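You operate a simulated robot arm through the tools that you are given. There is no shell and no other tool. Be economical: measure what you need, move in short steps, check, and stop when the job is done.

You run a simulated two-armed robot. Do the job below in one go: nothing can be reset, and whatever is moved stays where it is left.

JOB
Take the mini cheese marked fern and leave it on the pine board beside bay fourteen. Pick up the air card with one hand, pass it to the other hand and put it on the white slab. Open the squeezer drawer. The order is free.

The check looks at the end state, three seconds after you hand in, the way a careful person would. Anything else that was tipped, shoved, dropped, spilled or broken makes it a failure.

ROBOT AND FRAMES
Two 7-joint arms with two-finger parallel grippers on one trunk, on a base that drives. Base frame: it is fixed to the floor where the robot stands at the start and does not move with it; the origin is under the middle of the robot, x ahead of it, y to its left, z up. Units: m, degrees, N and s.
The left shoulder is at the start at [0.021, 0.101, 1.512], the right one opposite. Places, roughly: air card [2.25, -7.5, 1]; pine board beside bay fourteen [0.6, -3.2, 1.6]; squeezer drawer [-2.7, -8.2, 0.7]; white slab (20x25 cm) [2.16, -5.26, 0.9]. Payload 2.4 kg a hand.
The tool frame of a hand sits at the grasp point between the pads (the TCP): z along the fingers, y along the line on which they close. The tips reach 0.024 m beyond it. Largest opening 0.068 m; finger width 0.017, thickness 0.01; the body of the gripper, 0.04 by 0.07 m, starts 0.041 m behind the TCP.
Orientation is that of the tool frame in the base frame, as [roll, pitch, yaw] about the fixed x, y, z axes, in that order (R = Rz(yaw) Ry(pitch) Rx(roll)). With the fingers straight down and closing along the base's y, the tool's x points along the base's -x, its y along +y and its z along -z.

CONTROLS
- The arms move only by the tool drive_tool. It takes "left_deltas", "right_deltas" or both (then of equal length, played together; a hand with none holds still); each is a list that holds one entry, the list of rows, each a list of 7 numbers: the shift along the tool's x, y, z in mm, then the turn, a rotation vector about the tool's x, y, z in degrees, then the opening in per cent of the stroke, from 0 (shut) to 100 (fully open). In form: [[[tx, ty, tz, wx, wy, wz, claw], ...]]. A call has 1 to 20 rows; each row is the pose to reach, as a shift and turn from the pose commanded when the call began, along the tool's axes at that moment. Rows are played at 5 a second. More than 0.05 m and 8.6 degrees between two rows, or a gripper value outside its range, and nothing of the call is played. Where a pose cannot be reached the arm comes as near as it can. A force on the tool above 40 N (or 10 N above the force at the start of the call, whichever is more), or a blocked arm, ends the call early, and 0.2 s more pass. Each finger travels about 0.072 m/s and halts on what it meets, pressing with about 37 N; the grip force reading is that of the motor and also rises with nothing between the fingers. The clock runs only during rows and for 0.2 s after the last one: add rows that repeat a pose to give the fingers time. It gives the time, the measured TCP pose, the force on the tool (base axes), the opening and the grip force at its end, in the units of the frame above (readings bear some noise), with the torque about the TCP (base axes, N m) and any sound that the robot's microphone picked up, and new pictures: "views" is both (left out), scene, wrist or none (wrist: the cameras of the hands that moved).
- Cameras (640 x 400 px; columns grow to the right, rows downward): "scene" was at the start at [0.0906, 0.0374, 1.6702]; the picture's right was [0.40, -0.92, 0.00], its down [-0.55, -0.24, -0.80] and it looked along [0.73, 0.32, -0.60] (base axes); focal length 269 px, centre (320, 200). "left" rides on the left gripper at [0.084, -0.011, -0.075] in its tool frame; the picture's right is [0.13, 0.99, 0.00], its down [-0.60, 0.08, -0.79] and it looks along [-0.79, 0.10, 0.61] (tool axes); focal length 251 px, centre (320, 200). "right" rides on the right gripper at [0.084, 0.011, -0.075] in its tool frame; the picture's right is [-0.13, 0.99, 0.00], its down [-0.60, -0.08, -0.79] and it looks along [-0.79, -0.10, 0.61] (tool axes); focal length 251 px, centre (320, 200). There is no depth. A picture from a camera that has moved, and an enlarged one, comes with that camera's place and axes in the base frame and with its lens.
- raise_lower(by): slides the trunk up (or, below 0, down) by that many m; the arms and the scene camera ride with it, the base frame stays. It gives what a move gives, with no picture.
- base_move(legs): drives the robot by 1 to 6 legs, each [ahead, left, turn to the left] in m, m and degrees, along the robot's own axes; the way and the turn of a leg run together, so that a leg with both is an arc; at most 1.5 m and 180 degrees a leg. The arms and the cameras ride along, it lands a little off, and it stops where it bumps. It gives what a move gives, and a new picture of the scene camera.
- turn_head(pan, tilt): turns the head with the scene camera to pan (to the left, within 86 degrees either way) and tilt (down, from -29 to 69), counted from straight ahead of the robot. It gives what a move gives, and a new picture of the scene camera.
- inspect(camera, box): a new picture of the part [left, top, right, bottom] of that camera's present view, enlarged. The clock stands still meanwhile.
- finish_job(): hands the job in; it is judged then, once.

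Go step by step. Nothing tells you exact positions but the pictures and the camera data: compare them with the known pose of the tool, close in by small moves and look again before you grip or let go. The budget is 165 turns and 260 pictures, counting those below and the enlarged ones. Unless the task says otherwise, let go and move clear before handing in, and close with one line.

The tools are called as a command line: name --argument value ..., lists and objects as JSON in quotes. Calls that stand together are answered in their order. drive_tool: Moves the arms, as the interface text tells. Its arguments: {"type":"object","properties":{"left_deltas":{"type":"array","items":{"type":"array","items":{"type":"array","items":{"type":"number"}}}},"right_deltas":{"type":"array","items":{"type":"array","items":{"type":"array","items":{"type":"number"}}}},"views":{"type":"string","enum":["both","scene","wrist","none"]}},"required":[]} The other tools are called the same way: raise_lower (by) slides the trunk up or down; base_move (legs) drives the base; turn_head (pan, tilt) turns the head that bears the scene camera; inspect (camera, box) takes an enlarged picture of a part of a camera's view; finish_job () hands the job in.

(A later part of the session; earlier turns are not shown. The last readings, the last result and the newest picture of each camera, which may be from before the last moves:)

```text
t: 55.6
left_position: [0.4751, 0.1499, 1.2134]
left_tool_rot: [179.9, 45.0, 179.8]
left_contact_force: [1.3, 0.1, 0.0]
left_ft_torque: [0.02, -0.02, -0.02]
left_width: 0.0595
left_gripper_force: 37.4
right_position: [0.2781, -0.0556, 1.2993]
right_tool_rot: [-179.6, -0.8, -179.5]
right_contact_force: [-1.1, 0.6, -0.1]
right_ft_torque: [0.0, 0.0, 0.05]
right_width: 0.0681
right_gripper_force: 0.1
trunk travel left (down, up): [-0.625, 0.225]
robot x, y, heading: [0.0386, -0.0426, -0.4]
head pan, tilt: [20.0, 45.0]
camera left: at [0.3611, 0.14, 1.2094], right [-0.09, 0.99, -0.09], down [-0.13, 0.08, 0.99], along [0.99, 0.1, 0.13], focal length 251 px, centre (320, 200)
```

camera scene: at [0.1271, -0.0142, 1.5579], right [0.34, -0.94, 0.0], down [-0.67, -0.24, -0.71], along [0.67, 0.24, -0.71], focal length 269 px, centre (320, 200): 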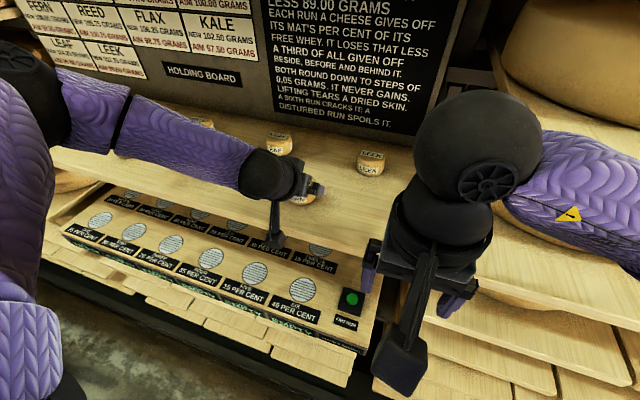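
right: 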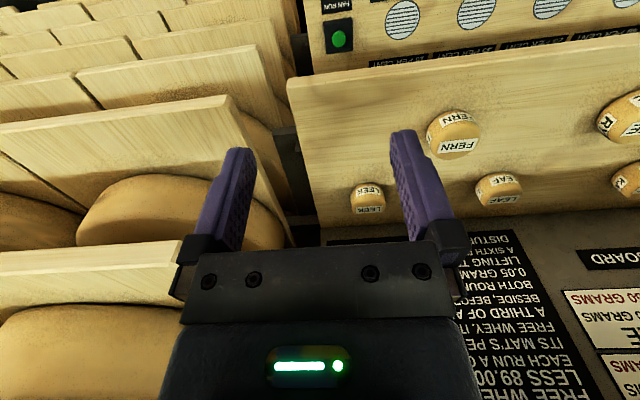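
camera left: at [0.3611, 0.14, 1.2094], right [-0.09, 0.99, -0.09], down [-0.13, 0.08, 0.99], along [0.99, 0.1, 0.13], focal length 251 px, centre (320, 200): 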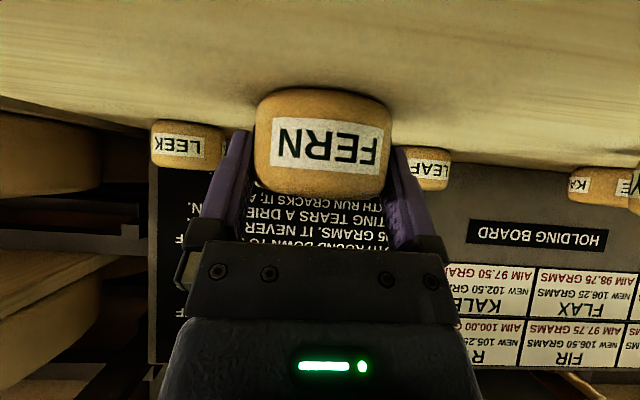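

Gripped at 59.5 mm. I lift 50 mm, then pull back clear of the board.

drive_tool --left_deltas '[[[-8, 0, -8, 0, 0, 0, 50], [-20, 0, -20, 0, 0, 0, 50], [-35, 0, -35, 0, 0, 0, 50], [-15, 0, -55, 0, 0, 0, 50], [5, 0, -75, 0, 0, 0, 50], [22, 0, -92, 0, 0, 0, 50], [22, 0, -92, 0, 0, 0, 50]]]'

```text
t: 57.2
left_position: [0.3942, 0.1503, 1.2647]
left_tool_rot: [-180.0, 45.1, 179.8]
left_contact_force: [-0.5, 0.7, -1.6]
left_ft_torque: [-0.01, 0.03, -0.02]
left_width: 0.0592
left_gripper_force: 36.8
right_position: [0.279, -0.0557, 1.3019]
right_tool_rot: [-179.7, -0.8, -179.5]
right_contact_force: [0.0, 0.0, 0.1]
right_ft_torque: [0.05, -0.01, 0.02]
right_width: 0.0681
right_gripper_force: 0.1
trunk travel left (down, up): [-0.625, 0.225]
robot x, y, heading: [0.0405, -0.0416, -0.2]
head pan, tilt: [20.0, 45.0]
camera scene: at [0.1277, -0.0143, 1.5579], right [0.34, -0.94, 0.0], down [-0.67, -0.24, -0.71], along [0.67, 0.24, -0.71], focal length 269 px, centre (320, 200)
camera left: at [0.2809, 0.1408, 1.2591], right [-0.09, 0.99, -0.09], down [-0.13, 0.08, 0.99], along [0.99, 0.1, 0.13], focal length 251 px, centre (320, 200)
```

scene: 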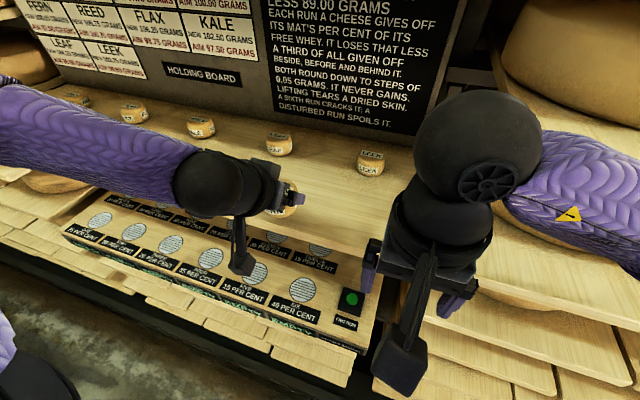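
left: 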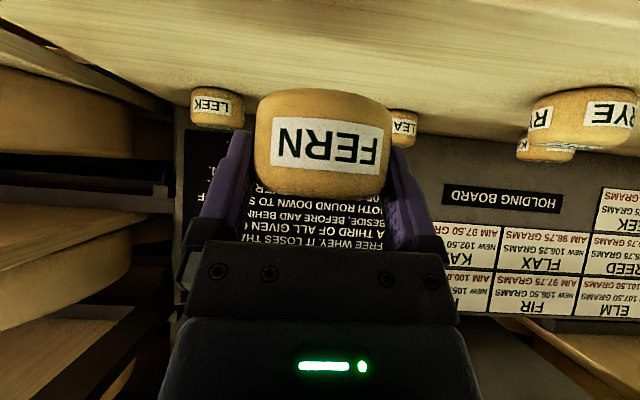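

Fern is held cleanly. I back off and drive to bay fourteen, then raise the trunk fully.

base_move --legs '[[-0.36, 0, 0.2], [0, -1.5, 0], [0, -1.5, 0], [0, -0.28, 0]]'

raise_lower --by 0.225

turn_head --pan 5 --tilt 20

```text
t: 75.1
left_position: [0.0079, -3.1234, 1.2641]
left_tool_rot: [180.0, 45.1, 179.6]
left_contact_force: [-0.4, 0.3, -1.2]
left_ft_torque: [0.05, 0.04, -0.01]
left_width: 0.0593
left_gripper_force: 37.3
right_position: [-0.107, -3.3291, 1.3002]
right_tool_rot: [-179.5, -0.7, -179.7]
right_contact_force: [-0.1, 0.1, -0.4]
right_ft_torque: [0.01, -0.03, 0.02]
right_width: 0.068
right_gripper_force: 0.1
trunk travel left (down, up): [-0.625, 0.225]
robot x, y, heading: [-0.3503, -3.3152, -0.5]
head pan, tilt: [20.0, 45.0]
camera scene: at [-0.2577, -3.2881, 1.5579], right [0.33, -0.94, 0.0], down [-0.67, -0.24, -0.71], along [0.67, 0.24, -0.71], focal length 269 px, centre (320, 200)
```

scene: 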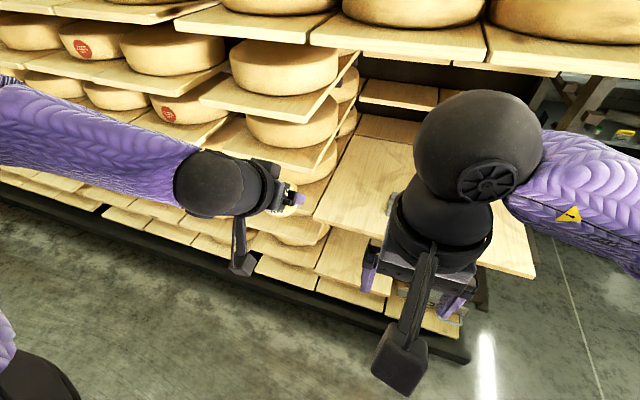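

```text
t: 77.5
left_position: [0.0093, -3.1223, 1.4882]
left_tool_rot: [-180.0, 45.0, 179.7]
left_contact_force: [-0.3, 0.1, -1.5]
left_ft_torque: [-0.01, 0.01, -0.01]
left_width: 0.0594
left_gripper_force: 36.9
right_position: [-0.1066, -3.329, 1.5243]
right_tool_rot: [-179.6, -0.8, -179.7]
right_contact_force: [-0.7, 0.3, 1.0]
right_ft_torque: [0.0, 0.0, -0.03]
right_width: 0.0678
right_gripper_force: 0.0
trunk travel left (down, up): [-0.85, 0.0]
robot x, y, heading: [-0.345, -3.3137, -0.4]
head pan, tilt: [20.0, 45.0]
```

```text
t: 78.4
left_position: [0.0097, -3.1226, 1.4897]
left_tool_rot: [-180.0, 45.0, 179.7]
left_contact_force: [0.2, 0.4, -1.7]
left_ft_torque: [0.03, -0.01, 0.01]
left_width: 0.0596
left_gripper_force: 36.9
right_position: [-0.1067, -3.3298, 1.5241]
right_tool_rot: [-179.6, -0.8, -179.7]
right_contact_force: [-1.0, 0.1, -0.1]
right_ft_torque: [0.02, 0.02, 0.0]
right_width: 0.0681
right_gripper_force: 0.1
trunk travel left (down, up): [-0.85, 0.0]
robot x, y, heading: [-0.3451, -3.3137, -0.5]
head pan, tilt: [5.0, 20.0]
camera scene: at [-0.2443, -3.3068, 1.8211], right [0.08, -1.0, 0.0], down [-0.34, -0.03, -0.94], along [0.94, 0.07, -0.34], focal length 269 px, centre (320, 200)
```

scene: 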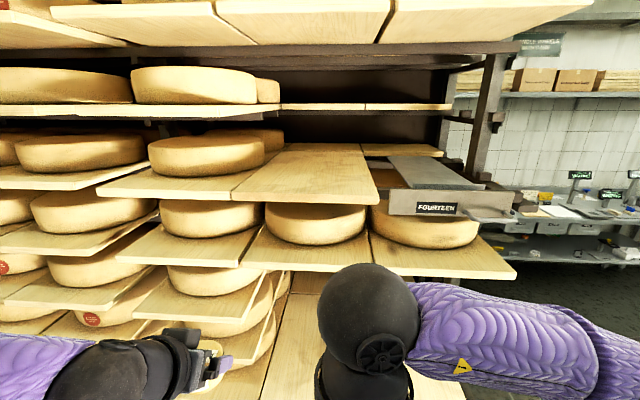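

The target board's top is at about z 1.60, front edge x≈0.40, y -3.03 to -3.40. I raise the left hand to above board level here in free space, and tuck the right hand back.

drive_tool --left_deltas '[[[-30, 0, -30, 0, 0, 0, 50], [-60, 0, -60, 0, 0, 0, 50], [-90, 0, -90, 0, 0, 0, 50], [-116, 0, -116, 0, 0, 0, 50], [-116, 0, -116, 0, 0, 0, 50]]]' --right_deltas '[[[20, 0, 0, 0, 0, 0, 100], [40, 0, 0, 0, 0, 0, 100], [60, 0, 0, 0, 0, 0, 100], [60, 0, 0, 0, 0, 0, 100], [60, 0, 0, 0, 0, 0, 100]]]'

```text
t: 79.6
left_position: [0.0106, -3.1221, 1.6533]
left_tool_rot: [180.0, 45.1, 179.5]
left_contact_force: [-0.1, 0.0, -0.9]
left_ft_torque: [-0.02, -0.01, 0.0]
left_width: 0.0595
left_gripper_force: 37.1
right_position: [-0.1667, -3.3293, 1.5261]
right_tool_rot: [-179.6, -0.9, -179.7]
right_contact_force: [-1.0, 0.0, 0.2]
right_ft_torque: [-0.01, -0.04, 0.03]
right_width: 0.068
right_gripper_force: 0.0
trunk travel left (down, up): [-0.85, 0.0]
robot x, y, heading: [-0.3486, -3.3138, -0.5]
head pan, tilt: [5.0, 20.0]
camera scene: at [-0.244, -3.3066, 1.8211], right [0.08, -1.0, 0.0], down [-0.34, -0.03, -0.94], along [0.94, 0.07, -0.34], focal length 269 px, centre (320, 200)
camera right: at [-0.25, -3.3177, 1.6021], right [0.12, 0.99, -0.01], down [0.62, -0.07, 0.79], along [0.78, -0.1, -0.62], focal length 251 px, centre (320, 200)
camera left: at [-0.1034, -3.132, 1.6477], right [-0.08, 0.99, -0.09], down [-0.13, 0.08, 0.99], along [0.99, 0.09, 0.13], focal length 251 px, centre (320, 200)
```

scene: 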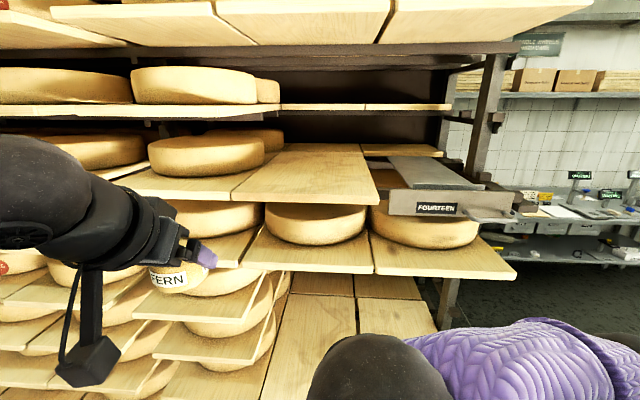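
right: 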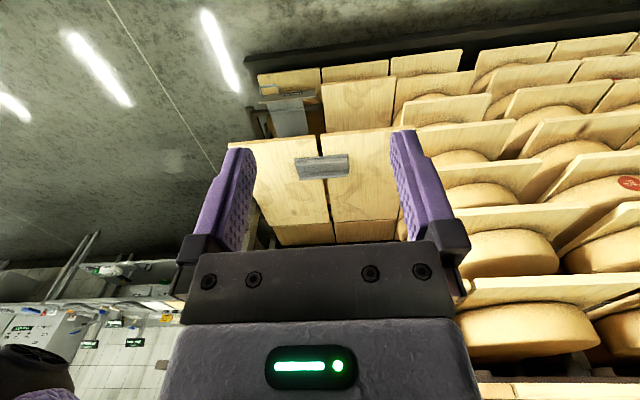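
left: 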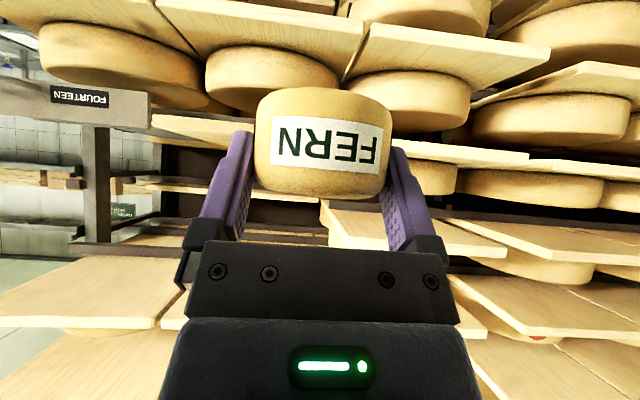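

Cheese bottom is ~25 mm above board level. I drive 0.33 m ahead, stopping before the board's edge, and look.

base_move --legs '[[0.33, 0, 0.5]]'

inspect --camera "left" --box '[0, 0, 640, 400]'

turn_head --pan 35 --tilt 25

```text
t: 81.8
left_position: [0.3412, -3.1205, 1.653]
left_tool_rot: [-180.0, 45.1, 180.0]
left_contact_force: [-0.6, 1.5, -0.3]
left_ft_torque: [-0.01, 0.03, 0.01]
left_width: 0.0592
left_gripper_force: 37.2
right_position: [0.1678, -3.3295, 1.5264]
right_tool_rot: [-179.5, -0.8, -179.2]
right_contact_force: [0.1, 0.3, -0.3]
right_ft_torque: [-0.05, -0.04, 0.02]
right_width: 0.0681
right_gripper_force: 0.1
trunk travel left (down, up): [-0.85, 0.0]
robot x, y, heading: [-0.0106, -3.3134, -0.1]
head pan, tilt: [5.0, 20.0]
camera scene: at [0.0891, -3.3072, 1.8212], right [0.09, -1.0, 0.0], down [-0.34, -0.03, -0.94], along [0.94, 0.08, -0.34], focal length 269 px, centre (320, 200)
```

scene: 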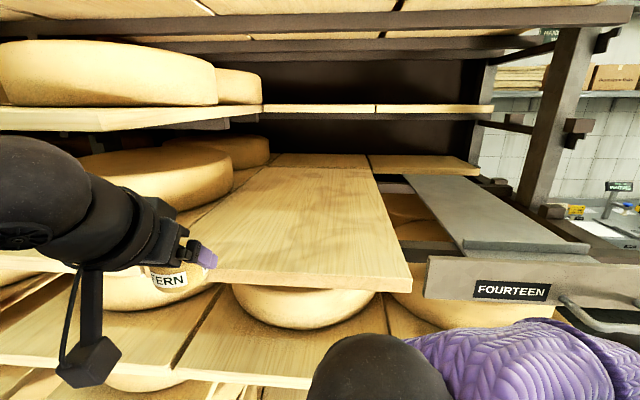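

```text
1.00 times, centred on (320, 200) of left (not enlarged: the box is as wide or as high as the picture)
camera zoom: at [0.2281, -3.1313, 1.6473], right [-0.09, 0.99, -0.09], down [-0.13, 0.08, 0.99], along [0.99, 0.1, 0.13], focal length 251 px, centre (320, 200)
```

zoom: 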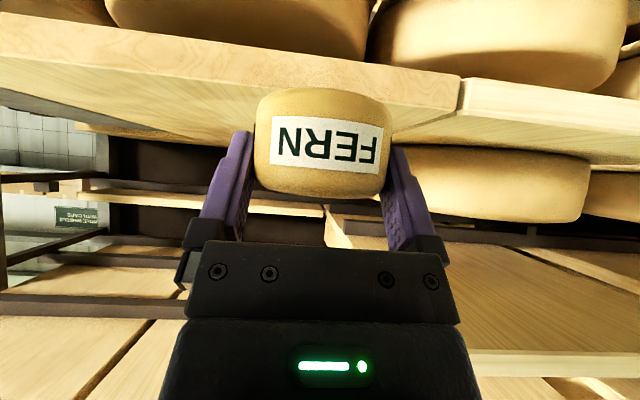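

```text
t: 82.7
left_position: [0.3407, -3.1208, 1.6531]
left_tool_rot: [-179.9, 45.2, -179.9]
left_contact_force: [-0.8, 0.4, -0.8]
left_ft_torque: [0.04, 0.02, -0.01]
left_width: 0.059
left_gripper_force: 37.3
right_position: [0.166, -3.3287, 1.5269]
right_tool_rot: [-179.6, -0.8, -179.2]
right_contact_force: [-0.1, 0.3, 0.9]
right_ft_torque: [-0.01, -0.01, -0.03]
right_width: 0.0679
right_gripper_force: 0.1
trunk travel left (down, up): [-0.85, 0.0]
robot x, y, heading: [-0.0154, -3.3203, 0.3]
head pan, tilt: [35.0, 25.0]
camera scene: at [0.0715, -3.2626, 1.8131], right [0.57, -0.82, 0.0], down [-0.35, -0.24, -0.91], along [0.74, 0.52, -0.42], focal length 269 px, centre (320, 200)
```

scene: 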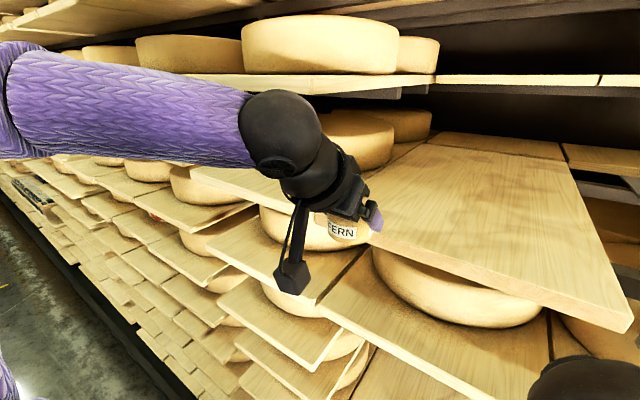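

inspect --camera "left" --box '[200, 30, 520, 230]'

inspect --camera "scene" --box '[240, 120, 480, 270]'

```text
2.00 times, centred on (360, 130) of left
camera zoom: at [0.2279, -3.1313, 1.6474], right [-0.09, 0.99, -0.09], down [-0.13, 0.08, 0.99], along [0.99, 0.1, 0.13], focal length 503 px, centre (240, 340)
```

zoom: 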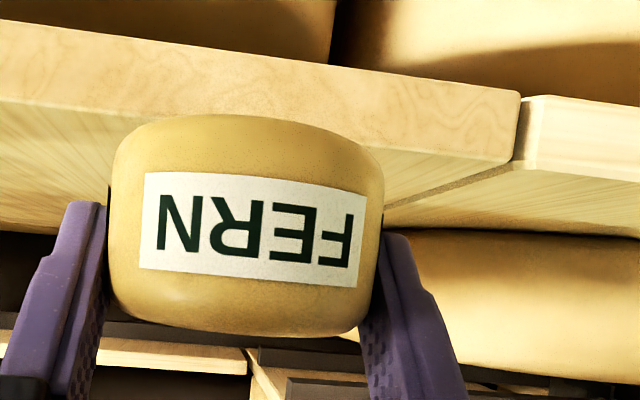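

```text
2.67 times, centred on (360, 195) of scene
camera zoom: at [0.0715, -3.2626, 1.8131], right [0.57, -0.82, 0.0], down [-0.35, -0.24, -0.91], along [0.74, 0.52, -0.42], focal length 718 px, centre (213, 213)
```

zoom: 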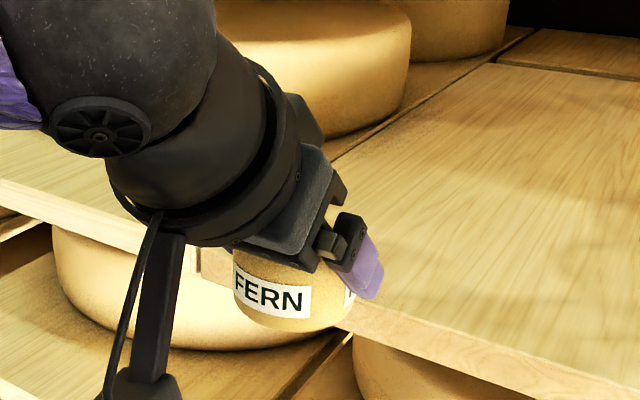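

Board front edge x≈0.395, top z≈1.60. I advance the hand 80 mm over the board at the present height.

base_move --legs '[[0.045, 0, 0]]'

drive_tool --left_deltas '[[[-18, 0, 18, 0, 0, 0, 50], [-36, 0, 36, 0, 0, 0, 50], [-54, 0, 54, 0, 0, 0, 50], [-57, 0, 57, 0, 0, 0, 50]]]'

```text
t: 83.6
left_position: [0.3841, -3.1203, 1.6528]
left_tool_rot: [179.9, 45.1, -179.9]
left_contact_force: [0.1, -0.3, -1.7]
left_ft_torque: [0.01, 0.0, 0.02]
left_width: 0.0592
left_gripper_force: 36.9
right_position: [0.2094, -3.3291, 1.5269]
right_tool_rot: [-179.5, -0.7, -179.2]
right_contact_force: [-0.4, -0.6, -1.1]
right_ft_torque: [0.01, 0.01, -0.01]
right_width: 0.0681
right_gripper_force: 0.1
trunk travel left (down, up): [-0.85, 0.0]
robot x, y, heading: [0.0318, -3.3209, -0.0]
head pan, tilt: [35.0, 25.0]
camera scene: at [0.1147, -3.2621, 1.8132], right [0.57, -0.82, 0.0], down [-0.35, -0.24, -0.91], along [0.74, 0.52, -0.42], focal length 269 px, centre (320, 200)
```

scene: 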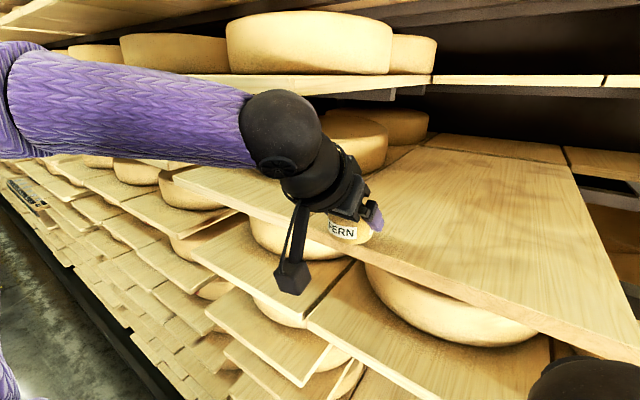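

```text
t: 84.6
left_position: [0.4661, -3.1221, 1.6533]
left_tool_rot: [-179.9, 45.1, -179.8]
left_contact_force: [0.3, 0.5, 0.0]
left_ft_torque: [-0.01, -0.01, -0.01]
left_width: 0.0592
left_gripper_force: 37.6
right_position: [0.2112, -3.3292, 1.5264]
right_tool_rot: [-179.5, -0.8, -179.2]
right_contact_force: [-0.5, 1.2, 0.3]
right_ft_torque: [0.0, 0.01, -0.04]
right_width: 0.0681
right_gripper_force: 0.0
trunk travel left (down, up): [-0.85, 0.0]
robot x, y, heading: [0.0272, -3.3169, -0.0]
head pan, tilt: [35.0, 25.0]
camera scene: at [0.1155, -3.2623, 1.8131], right [0.57, -0.82, 0.0], down [-0.35, -0.24, -0.91], along [0.74, 0.52, -0.42], focal length 269 px, centre (320, 200)
camera left: at [0.3528, -3.1308, 1.6477], right [-0.09, 0.99, -0.09], down [-0.14, 0.08, 0.99], along [0.99, 0.1, 0.13], focal length 251 px, centre (320, 200)
```

scene: 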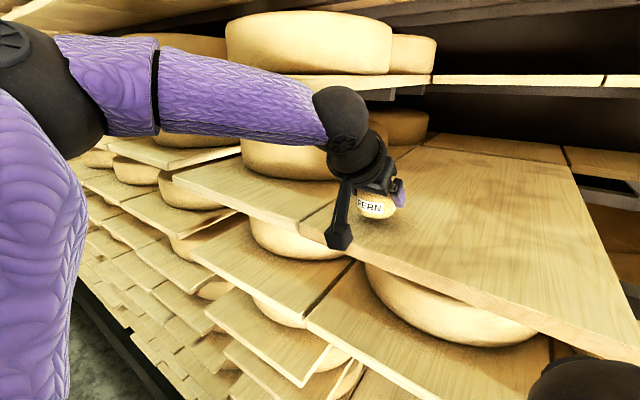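
left: 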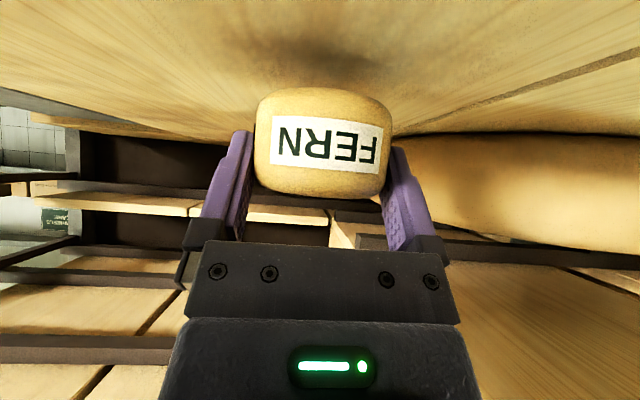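

The cheese hovers above the board, 7 cm in from the edge. I lower in small steps.

drive_tool --left_deltas '[[[4, 0, 4, 0, 0, 0, 50], [8, 0, 8, 0, 0, 0, 50], [11, 0, 11, 0, 0, 0, 50], [13, 0, 13, 0, 0, 0, 50], [14, 0, 14, 0, 0, 0, 50]]]' --views "wrist"

inspect --camera "scene" --box '[300, 140, 460, 260]'

```text
t: 85.8
left_position: [0.4658, -3.1214, 1.6352]
left_tool_rot: [180.0, 45.3, -179.9]
left_contact_force: [4.3, 2.8, 18.7]
left_ft_torque: [-0.09, 0.05, 0.0]
left_width: 0.0593
left_gripper_force: 36.6
right_position: [0.2106, -3.3295, 1.5263]
right_tool_rot: [-179.6, -0.8, -179.3]
right_contact_force: [0.2, -0.1, -0.6]
right_ft_torque: [0.0, -0.01, 0.01]
right_width: 0.068
right_gripper_force: 0.1
trunk travel left (down, up): [-0.85, 0.0]
robot x, y, heading: [0.0333, -3.318, -0.0]
head pan, tilt: [35.0, 25.0]
camera left: at [0.353, -3.1309, 1.6292], right [-0.09, 0.99, -0.09], down [-0.14, 0.08, 0.99], along [0.99, 0.1, 0.13], focal length 251 px, centre (320, 200)
```

left: 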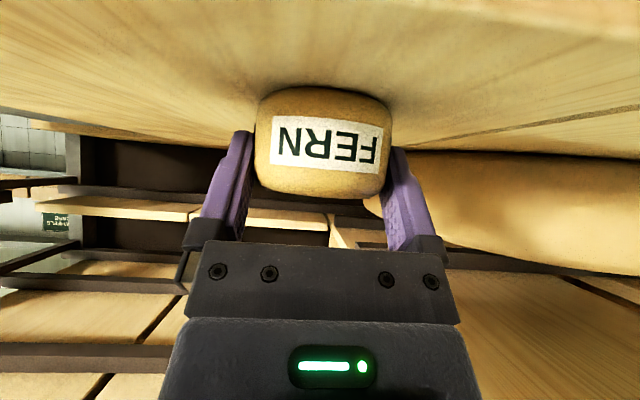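

```text
3.33 times, centred on (380, 200) of scene
camera zoom: at [0.1155, -3.2623, 1.8134], right [0.57, -0.82, 0.0], down [-0.35, -0.24, -0.91], along [0.74, 0.52, -0.42], focal length 898 px, centre (120, 200)
```

zoom: 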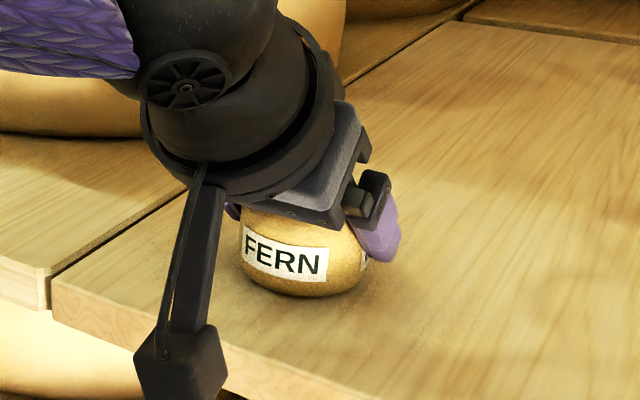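

Contact force 19 N: the cheese is seated. I relieve 1 mm, open and retreat along the tool axis.

drive_tool --left_deltas '[[[-1, 0, -1, 0, 0, 0, 60], [-1, 0, -1, 0, 0, 0, 90], [-1, 0, -1, 0, 0, 0, 100], [-1, 0, -1, 0, 0, 0, 100], [-1, 0, -10, 0, 0, 0, 100], [-1, 0, -40, 0, 0, 0, 100], [-1, 0, -80, 0, 0, 0, 100], [-1, 0, -80, 0, 0, 0, 100]]]'

```text
t: 87.6
left_position: [0.4114, -3.12, 1.6905]
left_tool_rot: [179.9, 44.9, -179.9]
left_contact_force: [0.1, 0.3, -1.1]
left_ft_torque: [0.01, 0.0, 0.02]
left_width: 0.068
left_gripper_force: 0.0
right_position: [0.2107, -3.3293, 1.5269]
right_tool_rot: [-179.7, -0.8, -179.2]
right_contact_force: [0.4, 0.2, 0.2]
right_ft_torque: [-0.02, -0.01, 0.01]
right_width: 0.0678
right_gripper_force: 0.0
trunk travel left (down, up): [-0.85, 0.0]
robot x, y, heading: [0.0294, -3.3142, 0.1]
head pan, tilt: [35.0, 25.0]
camera scene: at [0.1171, -3.2625, 1.813], right [0.57, -0.82, 0.0], down [-0.35, -0.24, -0.91], along [0.74, 0.52, -0.42], focal length 269 px, centre (320, 200)
camera left: at [0.2978, -3.1304, 1.6849], right [-0.09, 0.99, -0.09], down [-0.13, 0.08, 0.99], along [0.99, 0.1, 0.13], focal length 251 px, centre (320, 200)
```

scene: 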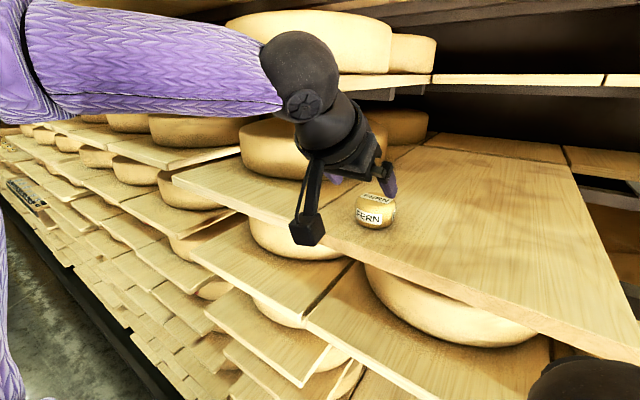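
left: 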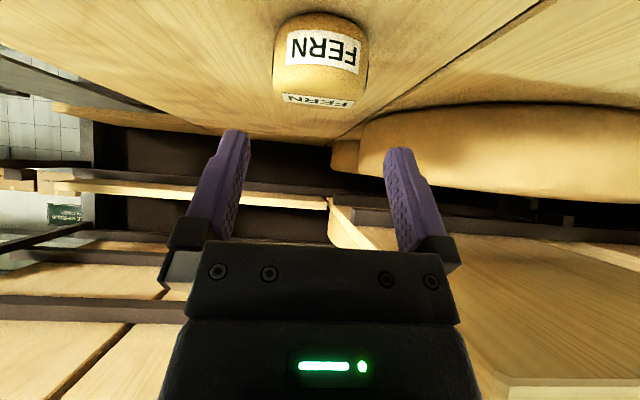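

Fern is standing on the pine board. I back away, bring the left hand back to pointing down, and scan toward the slab and card.

base_move --legs '[[-0.5, 0, 0]]'

drive_tool --left_deltas '[[[0, 0, -20, 0, 8, 0, 100], [0, 0, -40, 0, 16, 0, 100], [0, 0, -60, 0, 24, 0, 100], [0, 0, -60, 0, 32, 0, 100], [0, 0, -60, 0, 40, 0, 100], [0, 0, -60, 0, 45, 0, 100]]]' --views "none"

turn_head --pan -60 --tilt 15

turn_head --pan -86 --tilt 15

```text
t: 90.6
left_position: [-0.091, -3.1192, 1.6902]
left_tool_rot: [-180.0, 45.1, -179.8]
left_contact_force: [-0.5, 0.1, -0.8]
left_ft_torque: [-0.02, -0.01, 0.04]
left_width: 0.068
left_gripper_force: 0.0
right_position: [-0.2887, -3.33, 1.5252]
right_tool_rot: [-179.6, -0.7, -179.0]
right_contact_force: [0.9, -0.3, -0.1]
right_ft_torque: [0.0, 0.01, 0.01]
right_width: 0.0683
right_gripper_force: 0.0
trunk travel left (down, up): [-0.85, 0.0]
robot x, y, heading: [-0.4704, -3.3209, 0.3]
head pan, tilt: [35.0, 25.0]
camera scene: at [-0.3847, -3.2634, 1.8131], right [0.58, -0.82, 0.0], down [-0.35, -0.24, -0.91], along [0.74, 0.52, -0.42], focal length 269 px, centre (320, 200)
```

scene: 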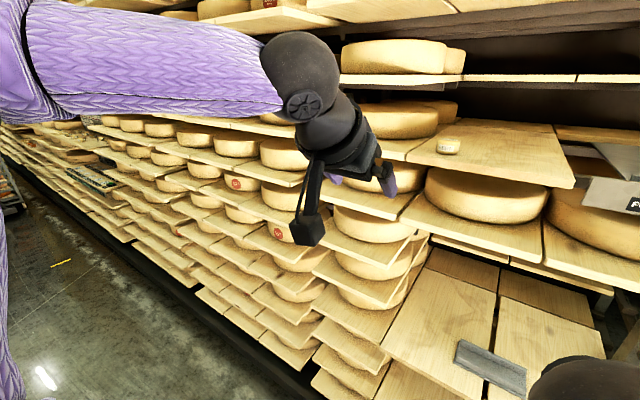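

```text
t: 92.0
left_position: [-0.1332, -3.1202, 1.7335]
left_tool_rot: [180.0, 0.0, -179.8]
left_contact_force: [0.4, -0.2, 1.0]
left_ft_torque: [-0.01, 0.02, 0.0]
left_width: 0.0679
left_gripper_force: 0.0
right_position: [-0.2885, -3.33, 1.5255]
right_tool_rot: [-179.6, -0.8, -179.0]
right_contact_force: [1.1, -0.5, -0.3]
right_ft_torque: [0.0, 0.01, 0.01]
right_width: 0.068
right_gripper_force: 0.1
trunk travel left (down, up): [-0.85, 0.0]
robot x, y, heading: [-0.4694, -3.3181, 0.3]
head pan, tilt: [35.0, 25.0]
```

```text
t: 93.7
left_position: [-0.1328, -3.1209, 1.7329]
left_tool_rot: [-180.0, 0.1, -179.7]
left_contact_force: [0.0, 0.5, 0.2]
left_ft_torque: [0.0, 0.0, 0.0]
left_width: 0.0679
left_gripper_force: 0.1
right_position: [-0.2891, -3.3294, 1.5264]
right_tool_rot: [-179.5, -0.8, -179.0]
right_contact_force: [-1.1, -0.4, -0.6]
right_ft_torque: [0.0, 0.0, 0.03]
right_width: 0.0679
right_gripper_force: 0.1
trunk travel left (down, up): [-0.85, 0.0]
robot x, y, heading: [-0.47, -3.3215, 0.3]
head pan, tilt: [-60.0, 15.0]
camera scene: at [-0.4128, -3.3972, 1.8293], right [-0.86, -0.5, 0.0], down [-0.13, 0.22, -0.97], along [0.49, -0.83, -0.26], focal length 269 px, centre (320, 200)
```

scene: 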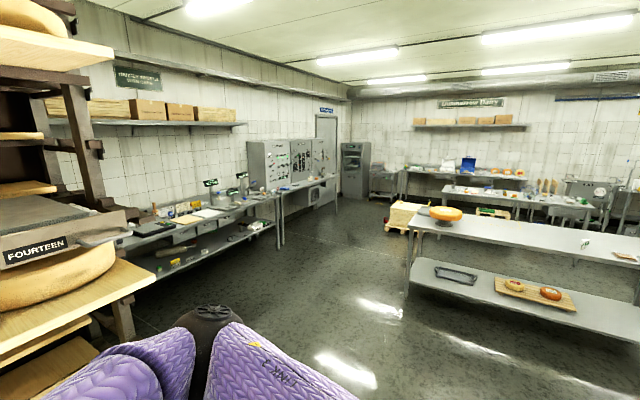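

```text
t: 94.6
left_position: [-0.1324, -3.1205, 1.7319]
left_tool_rot: [-180.0, 0.1, -179.7]
left_contact_force: [-0.2, -0.3, -0.8]
left_ft_torque: [-0.02, 0.0, -0.01]
left_width: 0.0681
left_gripper_force: 0.0
right_position: [-0.2893, -3.3311, 1.5269]
right_tool_rot: [-179.6, -0.8, -179.0]
right_contact_force: [0.4, -0.5, 0.8]
right_ft_torque: [-0.01, 0.0, 0.01]
right_width: 0.0683
right_gripper_force: 0.0
trunk travel left (down, up): [-0.85, 0.0]
robot x, y, heading: [-0.4741, -3.3183, 0.2]
head pan, tilt: [-85.9, 15.0]
camera scene: at [-0.4527, -3.4097, 1.8294], right [-1.0, -0.08, 0.0], down [-0.02, 0.26, -0.97], along [0.07, -0.96, -0.26], focal length 269 px, centre (320, 200)
```

scene: 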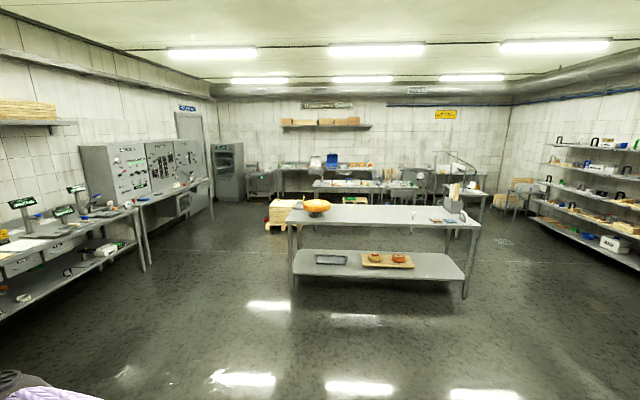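

The wall bench at +x holds the slab (y≈-5.3) and the panels/card (y≈-7.5). I drive right then ahead toward the bench.

base_move --legs '[[0, -1.5, 0], [0, -0.45, 0], [1.45, 0, 0]]'

turn_head --pan 0 --tilt 40

turn_head --pan -55 --tilt 25

```text
t: 111.2
left_position: [1.3176, -5.0853, 1.7328]
left_tool_rot: [-180.0, 0.1, 179.7]
left_contact_force: [-0.6, -0.3, 0.8]
left_ft_torque: [0.0, -0.01, 0.01]
left_width: 0.0678
left_gripper_force: 0.0
right_position: [1.1599, -5.2921, 1.5256]
right_tool_rot: [-179.5, -0.8, -179.5]
right_contact_force: [-0.5, -0.7, -0.3]
right_ft_torque: [0.01, -0.04, -0.01]
right_width: 0.0682
right_gripper_force: 0.0
trunk travel left (down, up): [-0.85, 0.0]
robot x, y, heading: [0.9785, -5.2797, -0.2]
head pan, tilt: [-85.9, 15.0]
camera scene: at [0.9958, -5.3712, 1.8294], right [-1.0, -0.07, 0.0], down [-0.02, 0.26, -0.97], along [0.06, -0.96, -0.26], focal length 269 px, centre (320, 200)
```

scene: 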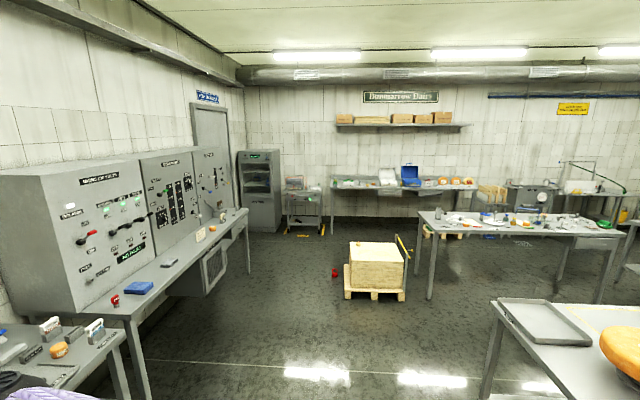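

```text
t: 112.8
left_position: [1.3174, -5.083, 1.734]
left_tool_rot: [179.9, 0.1, 179.8]
left_contact_force: [-0.3, -0.7, -0.3]
left_ft_torque: [0.04, 0.01, 0.0]
left_width: 0.0678
left_gripper_force: 0.0
right_position: [1.1603, -5.2921, 1.5254]
right_tool_rot: [-179.6, -0.9, -179.6]
right_contact_force: [-0.3, -0.6, -0.8]
right_ft_torque: [0.02, -0.01, -0.01]
right_width: 0.068
right_gripper_force: 0.0
trunk travel left (down, up): [-0.85, 0.0]
robot x, y, heading: [0.9816, -5.2781, -0.2]
head pan, tilt: [0.0, 40.0]
camera scene: at [1.0747, -5.2785, 1.7898], right [-0.01, -1.0, 0.0], down [-0.64, 0.0, -0.77], along [0.77, 0.0, -0.64], focal length 269 px, centre (320, 200)
```

scene: 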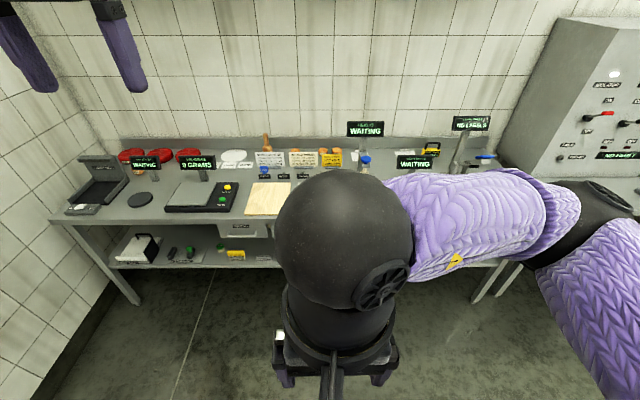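

```text
t: 114.0
left_position: [1.3182, -5.0832, 1.7321]
left_tool_rot: [180.0, 0.1, 179.8]
left_contact_force: [-0.6, 0.0, 0.2]
left_ft_torque: [0.03, 0.0, 0.01]
left_width: 0.0681
left_gripper_force: 0.1
right_position: [1.1591, -5.2914, 1.5259]
right_tool_rot: [-179.6, -0.8, -179.6]
right_contact_force: [0.1, 0.5, 0.0]
right_ft_torque: [-0.01, 0.02, -0.01]
right_width: 0.068
right_gripper_force: 0.1
trunk travel left (down, up): [-0.85, 0.0]
robot x, y, heading: [0.9787, -5.2774, -0.2]
head pan, tilt: [-55.0, 25.0]
camera scene: at [1.0422, -5.3537, 1.8131], right [-0.82, -0.57, 0.0], down [-0.24, 0.35, -0.91], along [0.52, -0.74, -0.42], focal length 269 px, centre (320, 200)
```

scene: 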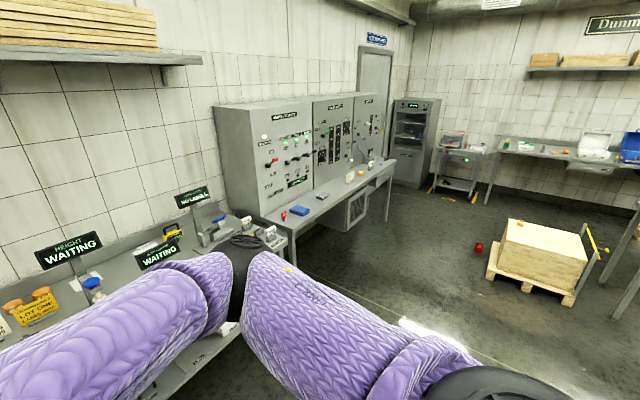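

The slab is hidden behind the right arm from here; I'll come back to it. I drive along to the card's place at y≈-7.5.

base_move --legs '[[0, -1.5, 0.2], [0, -0.6, 0]]'

turn_head --pan 0 --tilt 35

turn_head --pan -40 --tilt 30

```text
t: 124.5
left_position: [1.3176, -7.1933, 1.7331]
left_tool_rot: [180.0, 0.1, 180.0]
left_contact_force: [-0.1, -0.3, -0.2]
left_ft_torque: [0.0, 0.0, -0.01]
left_width: 0.0681
left_gripper_force: 0.2
right_position: [1.1585, -7.4029, 1.5267]
right_tool_rot: [-179.6, -0.8, -179.6]
right_contact_force: [0.4, -0.7, 0.1]
right_ft_torque: [-0.03, 0.0, 0.02]
right_width: 0.068
right_gripper_force: 0.0
trunk travel left (down, up): [-0.85, 0.0]
robot x, y, heading: [0.9798, -7.392, -0.2]
head pan, tilt: [-55.0, 25.0]
camera scene: at [1.0422, -7.4636, 1.8131], right [-0.82, -0.57, 0.0], down [-0.24, 0.35, -0.91], along [0.52, -0.74, -0.42], focal length 269 px, centre (320, 200)
```

scene: 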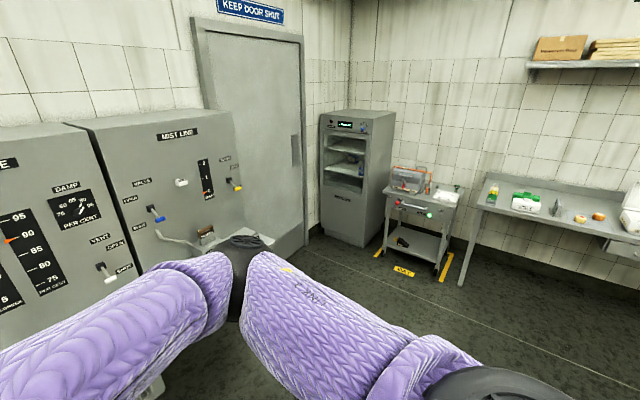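

```text
t: 125.7
left_position: [1.3185, -7.1935, 1.7333]
left_tool_rot: [179.9, 0.1, 179.9]
left_contact_force: [-0.2, -0.6, -0.2]
left_ft_torque: [0.0, 0.02, 0.02]
left_width: 0.0679
left_gripper_force: 0.0
right_position: [1.1601, -7.4016, 1.5264]
right_tool_rot: [-179.6, -0.8, -179.4]
right_contact_force: [0.6, 0.1, 0.6]
right_ft_torque: [-0.04, -0.02, 0.01]
right_width: 0.0677
right_gripper_force: 0.0
trunk travel left (down, up): [-0.85, 0.0]
robot x, y, heading: [0.9804, -7.3897, -0.4]
head pan, tilt: [0.0, 35.0]
camera scene: at [1.0777, -7.3883, 1.7973], right [0.0, -1.0, 0.0], down [-0.57, 0.0, -0.82], along [0.82, 0.0, -0.57], focal length 269 px, centre (320, 200)
```

scene: 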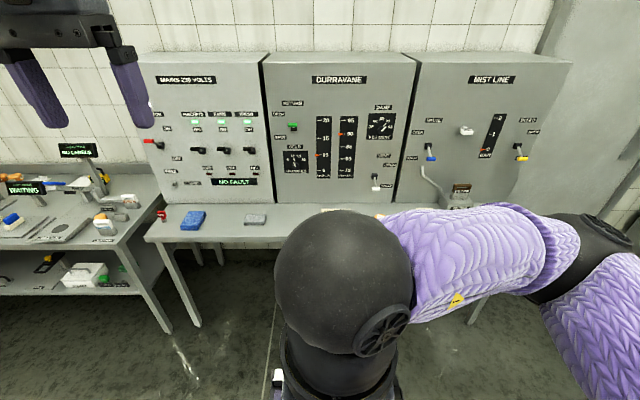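

```text
t: 126.8
left_position: [1.3164, -7.1938, 1.7327]
left_tool_rot: [-179.9, 0.1, 179.9]
left_contact_force: [0.4, 0.0, -0.7]
left_ft_torque: [0.02, 0.01, 0.0]
left_width: 0.0681
left_gripper_force: 0.1
right_position: [1.1594, -7.4021, 1.5259]
right_tool_rot: [-179.5, -0.8, -179.4]
right_contact_force: [-0.5, -0.6, 0.5]
right_ft_torque: [0.0, 0.02, 0.04]
right_width: 0.0682
right_gripper_force: 0.0
trunk travel left (down, up): [-0.85, 0.0]
robot x, y, heading: [0.9788, -7.3901, 0.0]
head pan, tilt: [-40.0, 30.0]
camera scene: at [1.0588, -7.4462, 1.8051], right [-0.64, -0.76, 0.0], down [-0.38, 0.32, -0.87], along [0.66, -0.56, -0.5], focal length 269 px, centre (320, 200)
```

scene: 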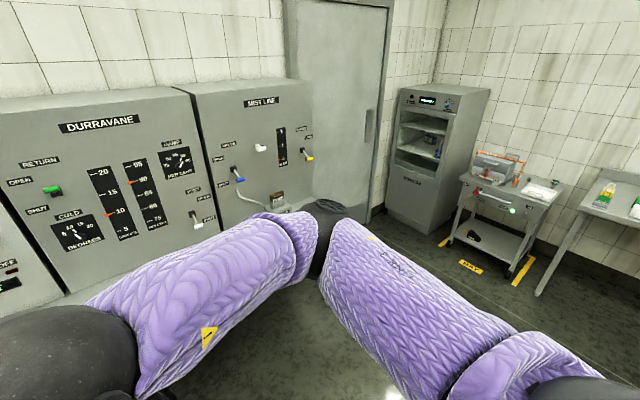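

The right arm hides the card. I lower the trunk 0.4 m to working height and swing the right hand aside (to its right), then look.

raise_lower --by -0.4

drive_tool --right_deltas '[[[0, -40, 0, 0, 0, 0, 100], [0, -80, 0, 0, 0, 0, 100], [0, -120, 0, 0, 0, 0, 100], [0, -160, 0, 0, 0, 0, 100], [0, -160, 0, 0, 0, 0, 100]]]' --views "none"

turn_head --pan 0 --tilt 20

```text
t: 130.4
left_position: [1.3173, -7.1946, 1.3359]
left_tool_rot: [-180.0, 0.0, -180.0]
left_contact_force: [0.0, -0.9, -0.3]
left_ft_torque: [0.02, 0.0, 0.0]
left_width: 0.068
left_gripper_force: 0.0
right_position: [1.1623, -7.4031, 1.1282]
right_tool_rot: [-179.5, -0.6, -179.5]
right_contact_force: [14.9, -4.6, 1.1]
right_ft_torque: [0.41, 1.28, 0.49]
right_width: 0.068
right_gripper_force: 0.0
trunk travel left (down, up): [-0.452, 0.397]
robot x, y, heading: [0.9806, -7.3885, -0.1]
head pan, tilt: [-40.0, 30.0]
stopped: the force on the tool passed its limit at 45 N (the readings are from after the stop); the commanded pose is now the measured one
```

```text
t: 131.6
left_position: [1.3186, -7.1934, 1.3354]
left_tool_rot: [-180.0, 0.1, 179.9]
left_contact_force: [1.6, 0.4, 0.2]
left_ft_torque: [-0.04, 0.03, 0.01]
left_width: 0.0678
left_gripper_force: 0.1
right_position: [1.1905, -7.5625, 1.1398]
right_tool_rot: [-179.5, -0.8, -179.6]
right_contact_force: [-0.4, 0.2, -0.1]
right_ft_torque: [0.03, 0.03, -0.03]
right_width: 0.0679
right_gripper_force: 0.0
right hand out of reach, approached as far as the arm can: row 2, 3, 4, 5
trunk travel left (down, up): [-0.452, 0.397]
robot x, y, heading: [0.9811, -7.3919, -0.2]
head pan, tilt: [-40.0, 30.0]
```

```text
t: 132.7
left_position: [1.3169, -7.1948, 1.3357]
left_tool_rot: [179.9, -0.1, 179.9]
left_contact_force: [-0.5, 0.3, 0.1]
left_ft_torque: [0.02, -0.01, 0.0]
left_width: 0.0681
left_gripper_force: 0.1
right_position: [1.1901, -7.5639, 1.141]
right_tool_rot: [-179.5, -0.6, -179.7]
right_contact_force: [0.7, -0.4, 0.1]
right_ft_torque: [0.01, 0.0, -0.02]
right_width: 0.0682
right_gripper_force: 0.0
trunk travel left (down, up): [-0.452, 0.397]
robot x, y, heading: [0.9813, -7.3887, -0.4]
head pan, tilt: [0.0, 20.0]
camera scene: at [1.0975, -7.3884, 1.4235], right [0.0, -1.0, 0.0], down [-0.34, 0.0, -0.94], along [0.94, 0.0, -0.34], focal length 269 px, centre (320, 200)
```

scene: 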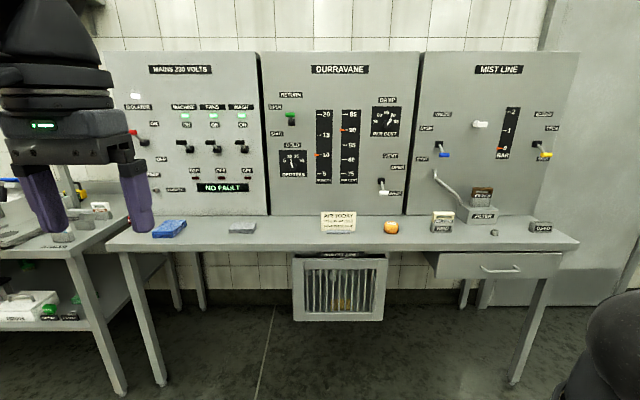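

inspect --camera "scene" --box '[290, 190, 410, 265]'

inspect --camera "scene" --box '[410, 170, 570, 270]'

```text
5.33 times, centred on (350, 228) of scene
camera zoom: at [1.0975, -7.3884, 1.4235], right [0.0, -1.0, 0.0], down [-0.34, 0.0, -0.94], along [0.94, 0.0, -0.34], focal length 1436 px, centre (160, 53)
```

zoom: 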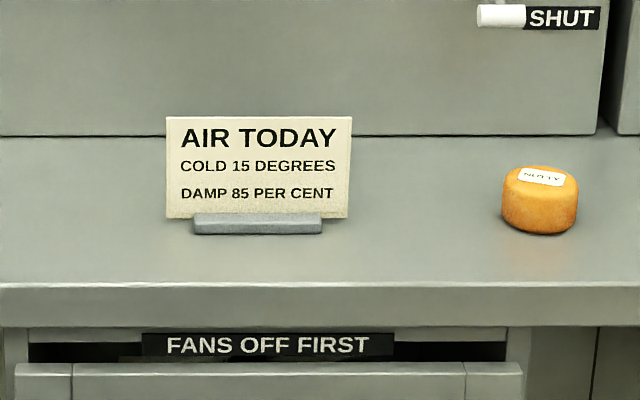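

```text
4.00 times, centred on (490, 220) of scene
camera zoom: at [1.0975, -7.3884, 1.4235], right [0.0, -1.0, 0.0], down [-0.34, 0.0, -0.94], along [0.94, 0.0, -0.34], focal length 1077 px, centre (-360, 120)
```

zoom: 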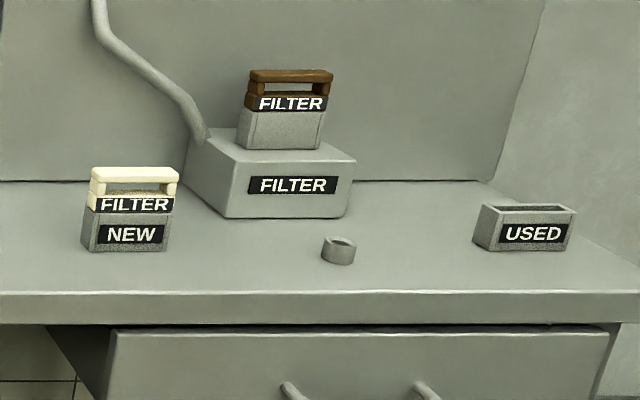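

The "AIR TODAY" card stands upright in a slotted holder near (2.25, -7.476), top z≈0.95, ~16 cm wide. I'll turn both hands 90° (cameras outward, closing fore-aft) here in free space.

drive_tool --left_deltas '[[[0, 0, 0, 0, 0, 8, 100], [0, 0, 0, 0, 0, 16, 100], [0, 0, 0, 0, 0, 24, 100], [0, 0, 0, 0, 0, 32, 100], [0, 0, 0, 0, 0, 40, 100], [0, 0, 0, 0, 0, 48, 100], [0, 0, 0, 0, 0, 56, 100], [0, 0, 0, 0, 0, 64, 100], [0, 0, 0, 0, 0, 72, 100], [0, 0, 0, 0, 0, 80, 100], [0, 0, 0, 0, 0, 88, 100], [0, 0, 0, 0, 0, 90, 100]]]' --right_deltas '[[[-10, 0, 0, 0, 0, -8, 100], [-20, 0, 0, 0, 0, -16, 100], [-30, 0, 0, 0, 0, -24, 100], [-40, 0, 0, 0, 0, -32, 100], [-50, 0, 0, 0, 0, -40, 100], [-60, 0, 0, 0, 0, -48, 100], [-60, 0, 0, 0, 0, -56, 100], [-60, 0, 0, 0, 0, -64, 100], [-60, 0, 0, 0, 0, -72, 100], [-60, 0, 0, 0, 0, -80, 100], [-60, 0, 0, 0, 0, -88, 100], [-60, 0, 0, 0, 0, -90, 100]]]' --views "scene"

```text
t: 135.2
left_position: [1.3187, -7.1931, 1.3352]
left_tool_rot: [-180.0, 0.2, 89.8]
left_contact_force: [0.2, -0.1, -0.3]
left_ft_torque: [0.01, -0.01, -0.03]
left_width: 0.068
left_gripper_force: 0.0
right_position: [1.19, -7.5093, 1.1467]
right_tool_rot: [179.5, -0.5, -89.6]
right_contact_force: [0.3, 0.9, 0.3]
right_ft_torque: [0.0, 0.01, -0.01]
right_width: 0.068
right_gripper_force: 0.1
right hand out of reach, approached as far as the arm can: row 8, 9, 10, 11, 12
trunk travel left (down, up): [-0.452, 0.397]
robot x, y, heading: [0.9759, -7.3917, -0.4]
head pan, tilt: [0.0, 20.0]
camera scene: at [1.0983, -7.3877, 1.4234], right [0.0, -1.0, 0.0], down [-0.34, 0.0, -0.94], along [0.94, 0.0, -0.34], focal length 269 px, centre (320, 200)
```

scene: 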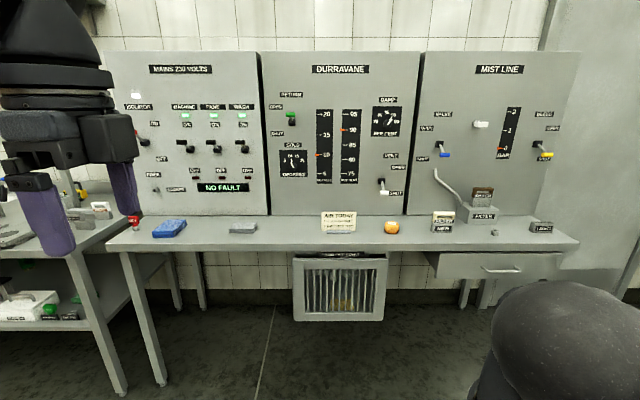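

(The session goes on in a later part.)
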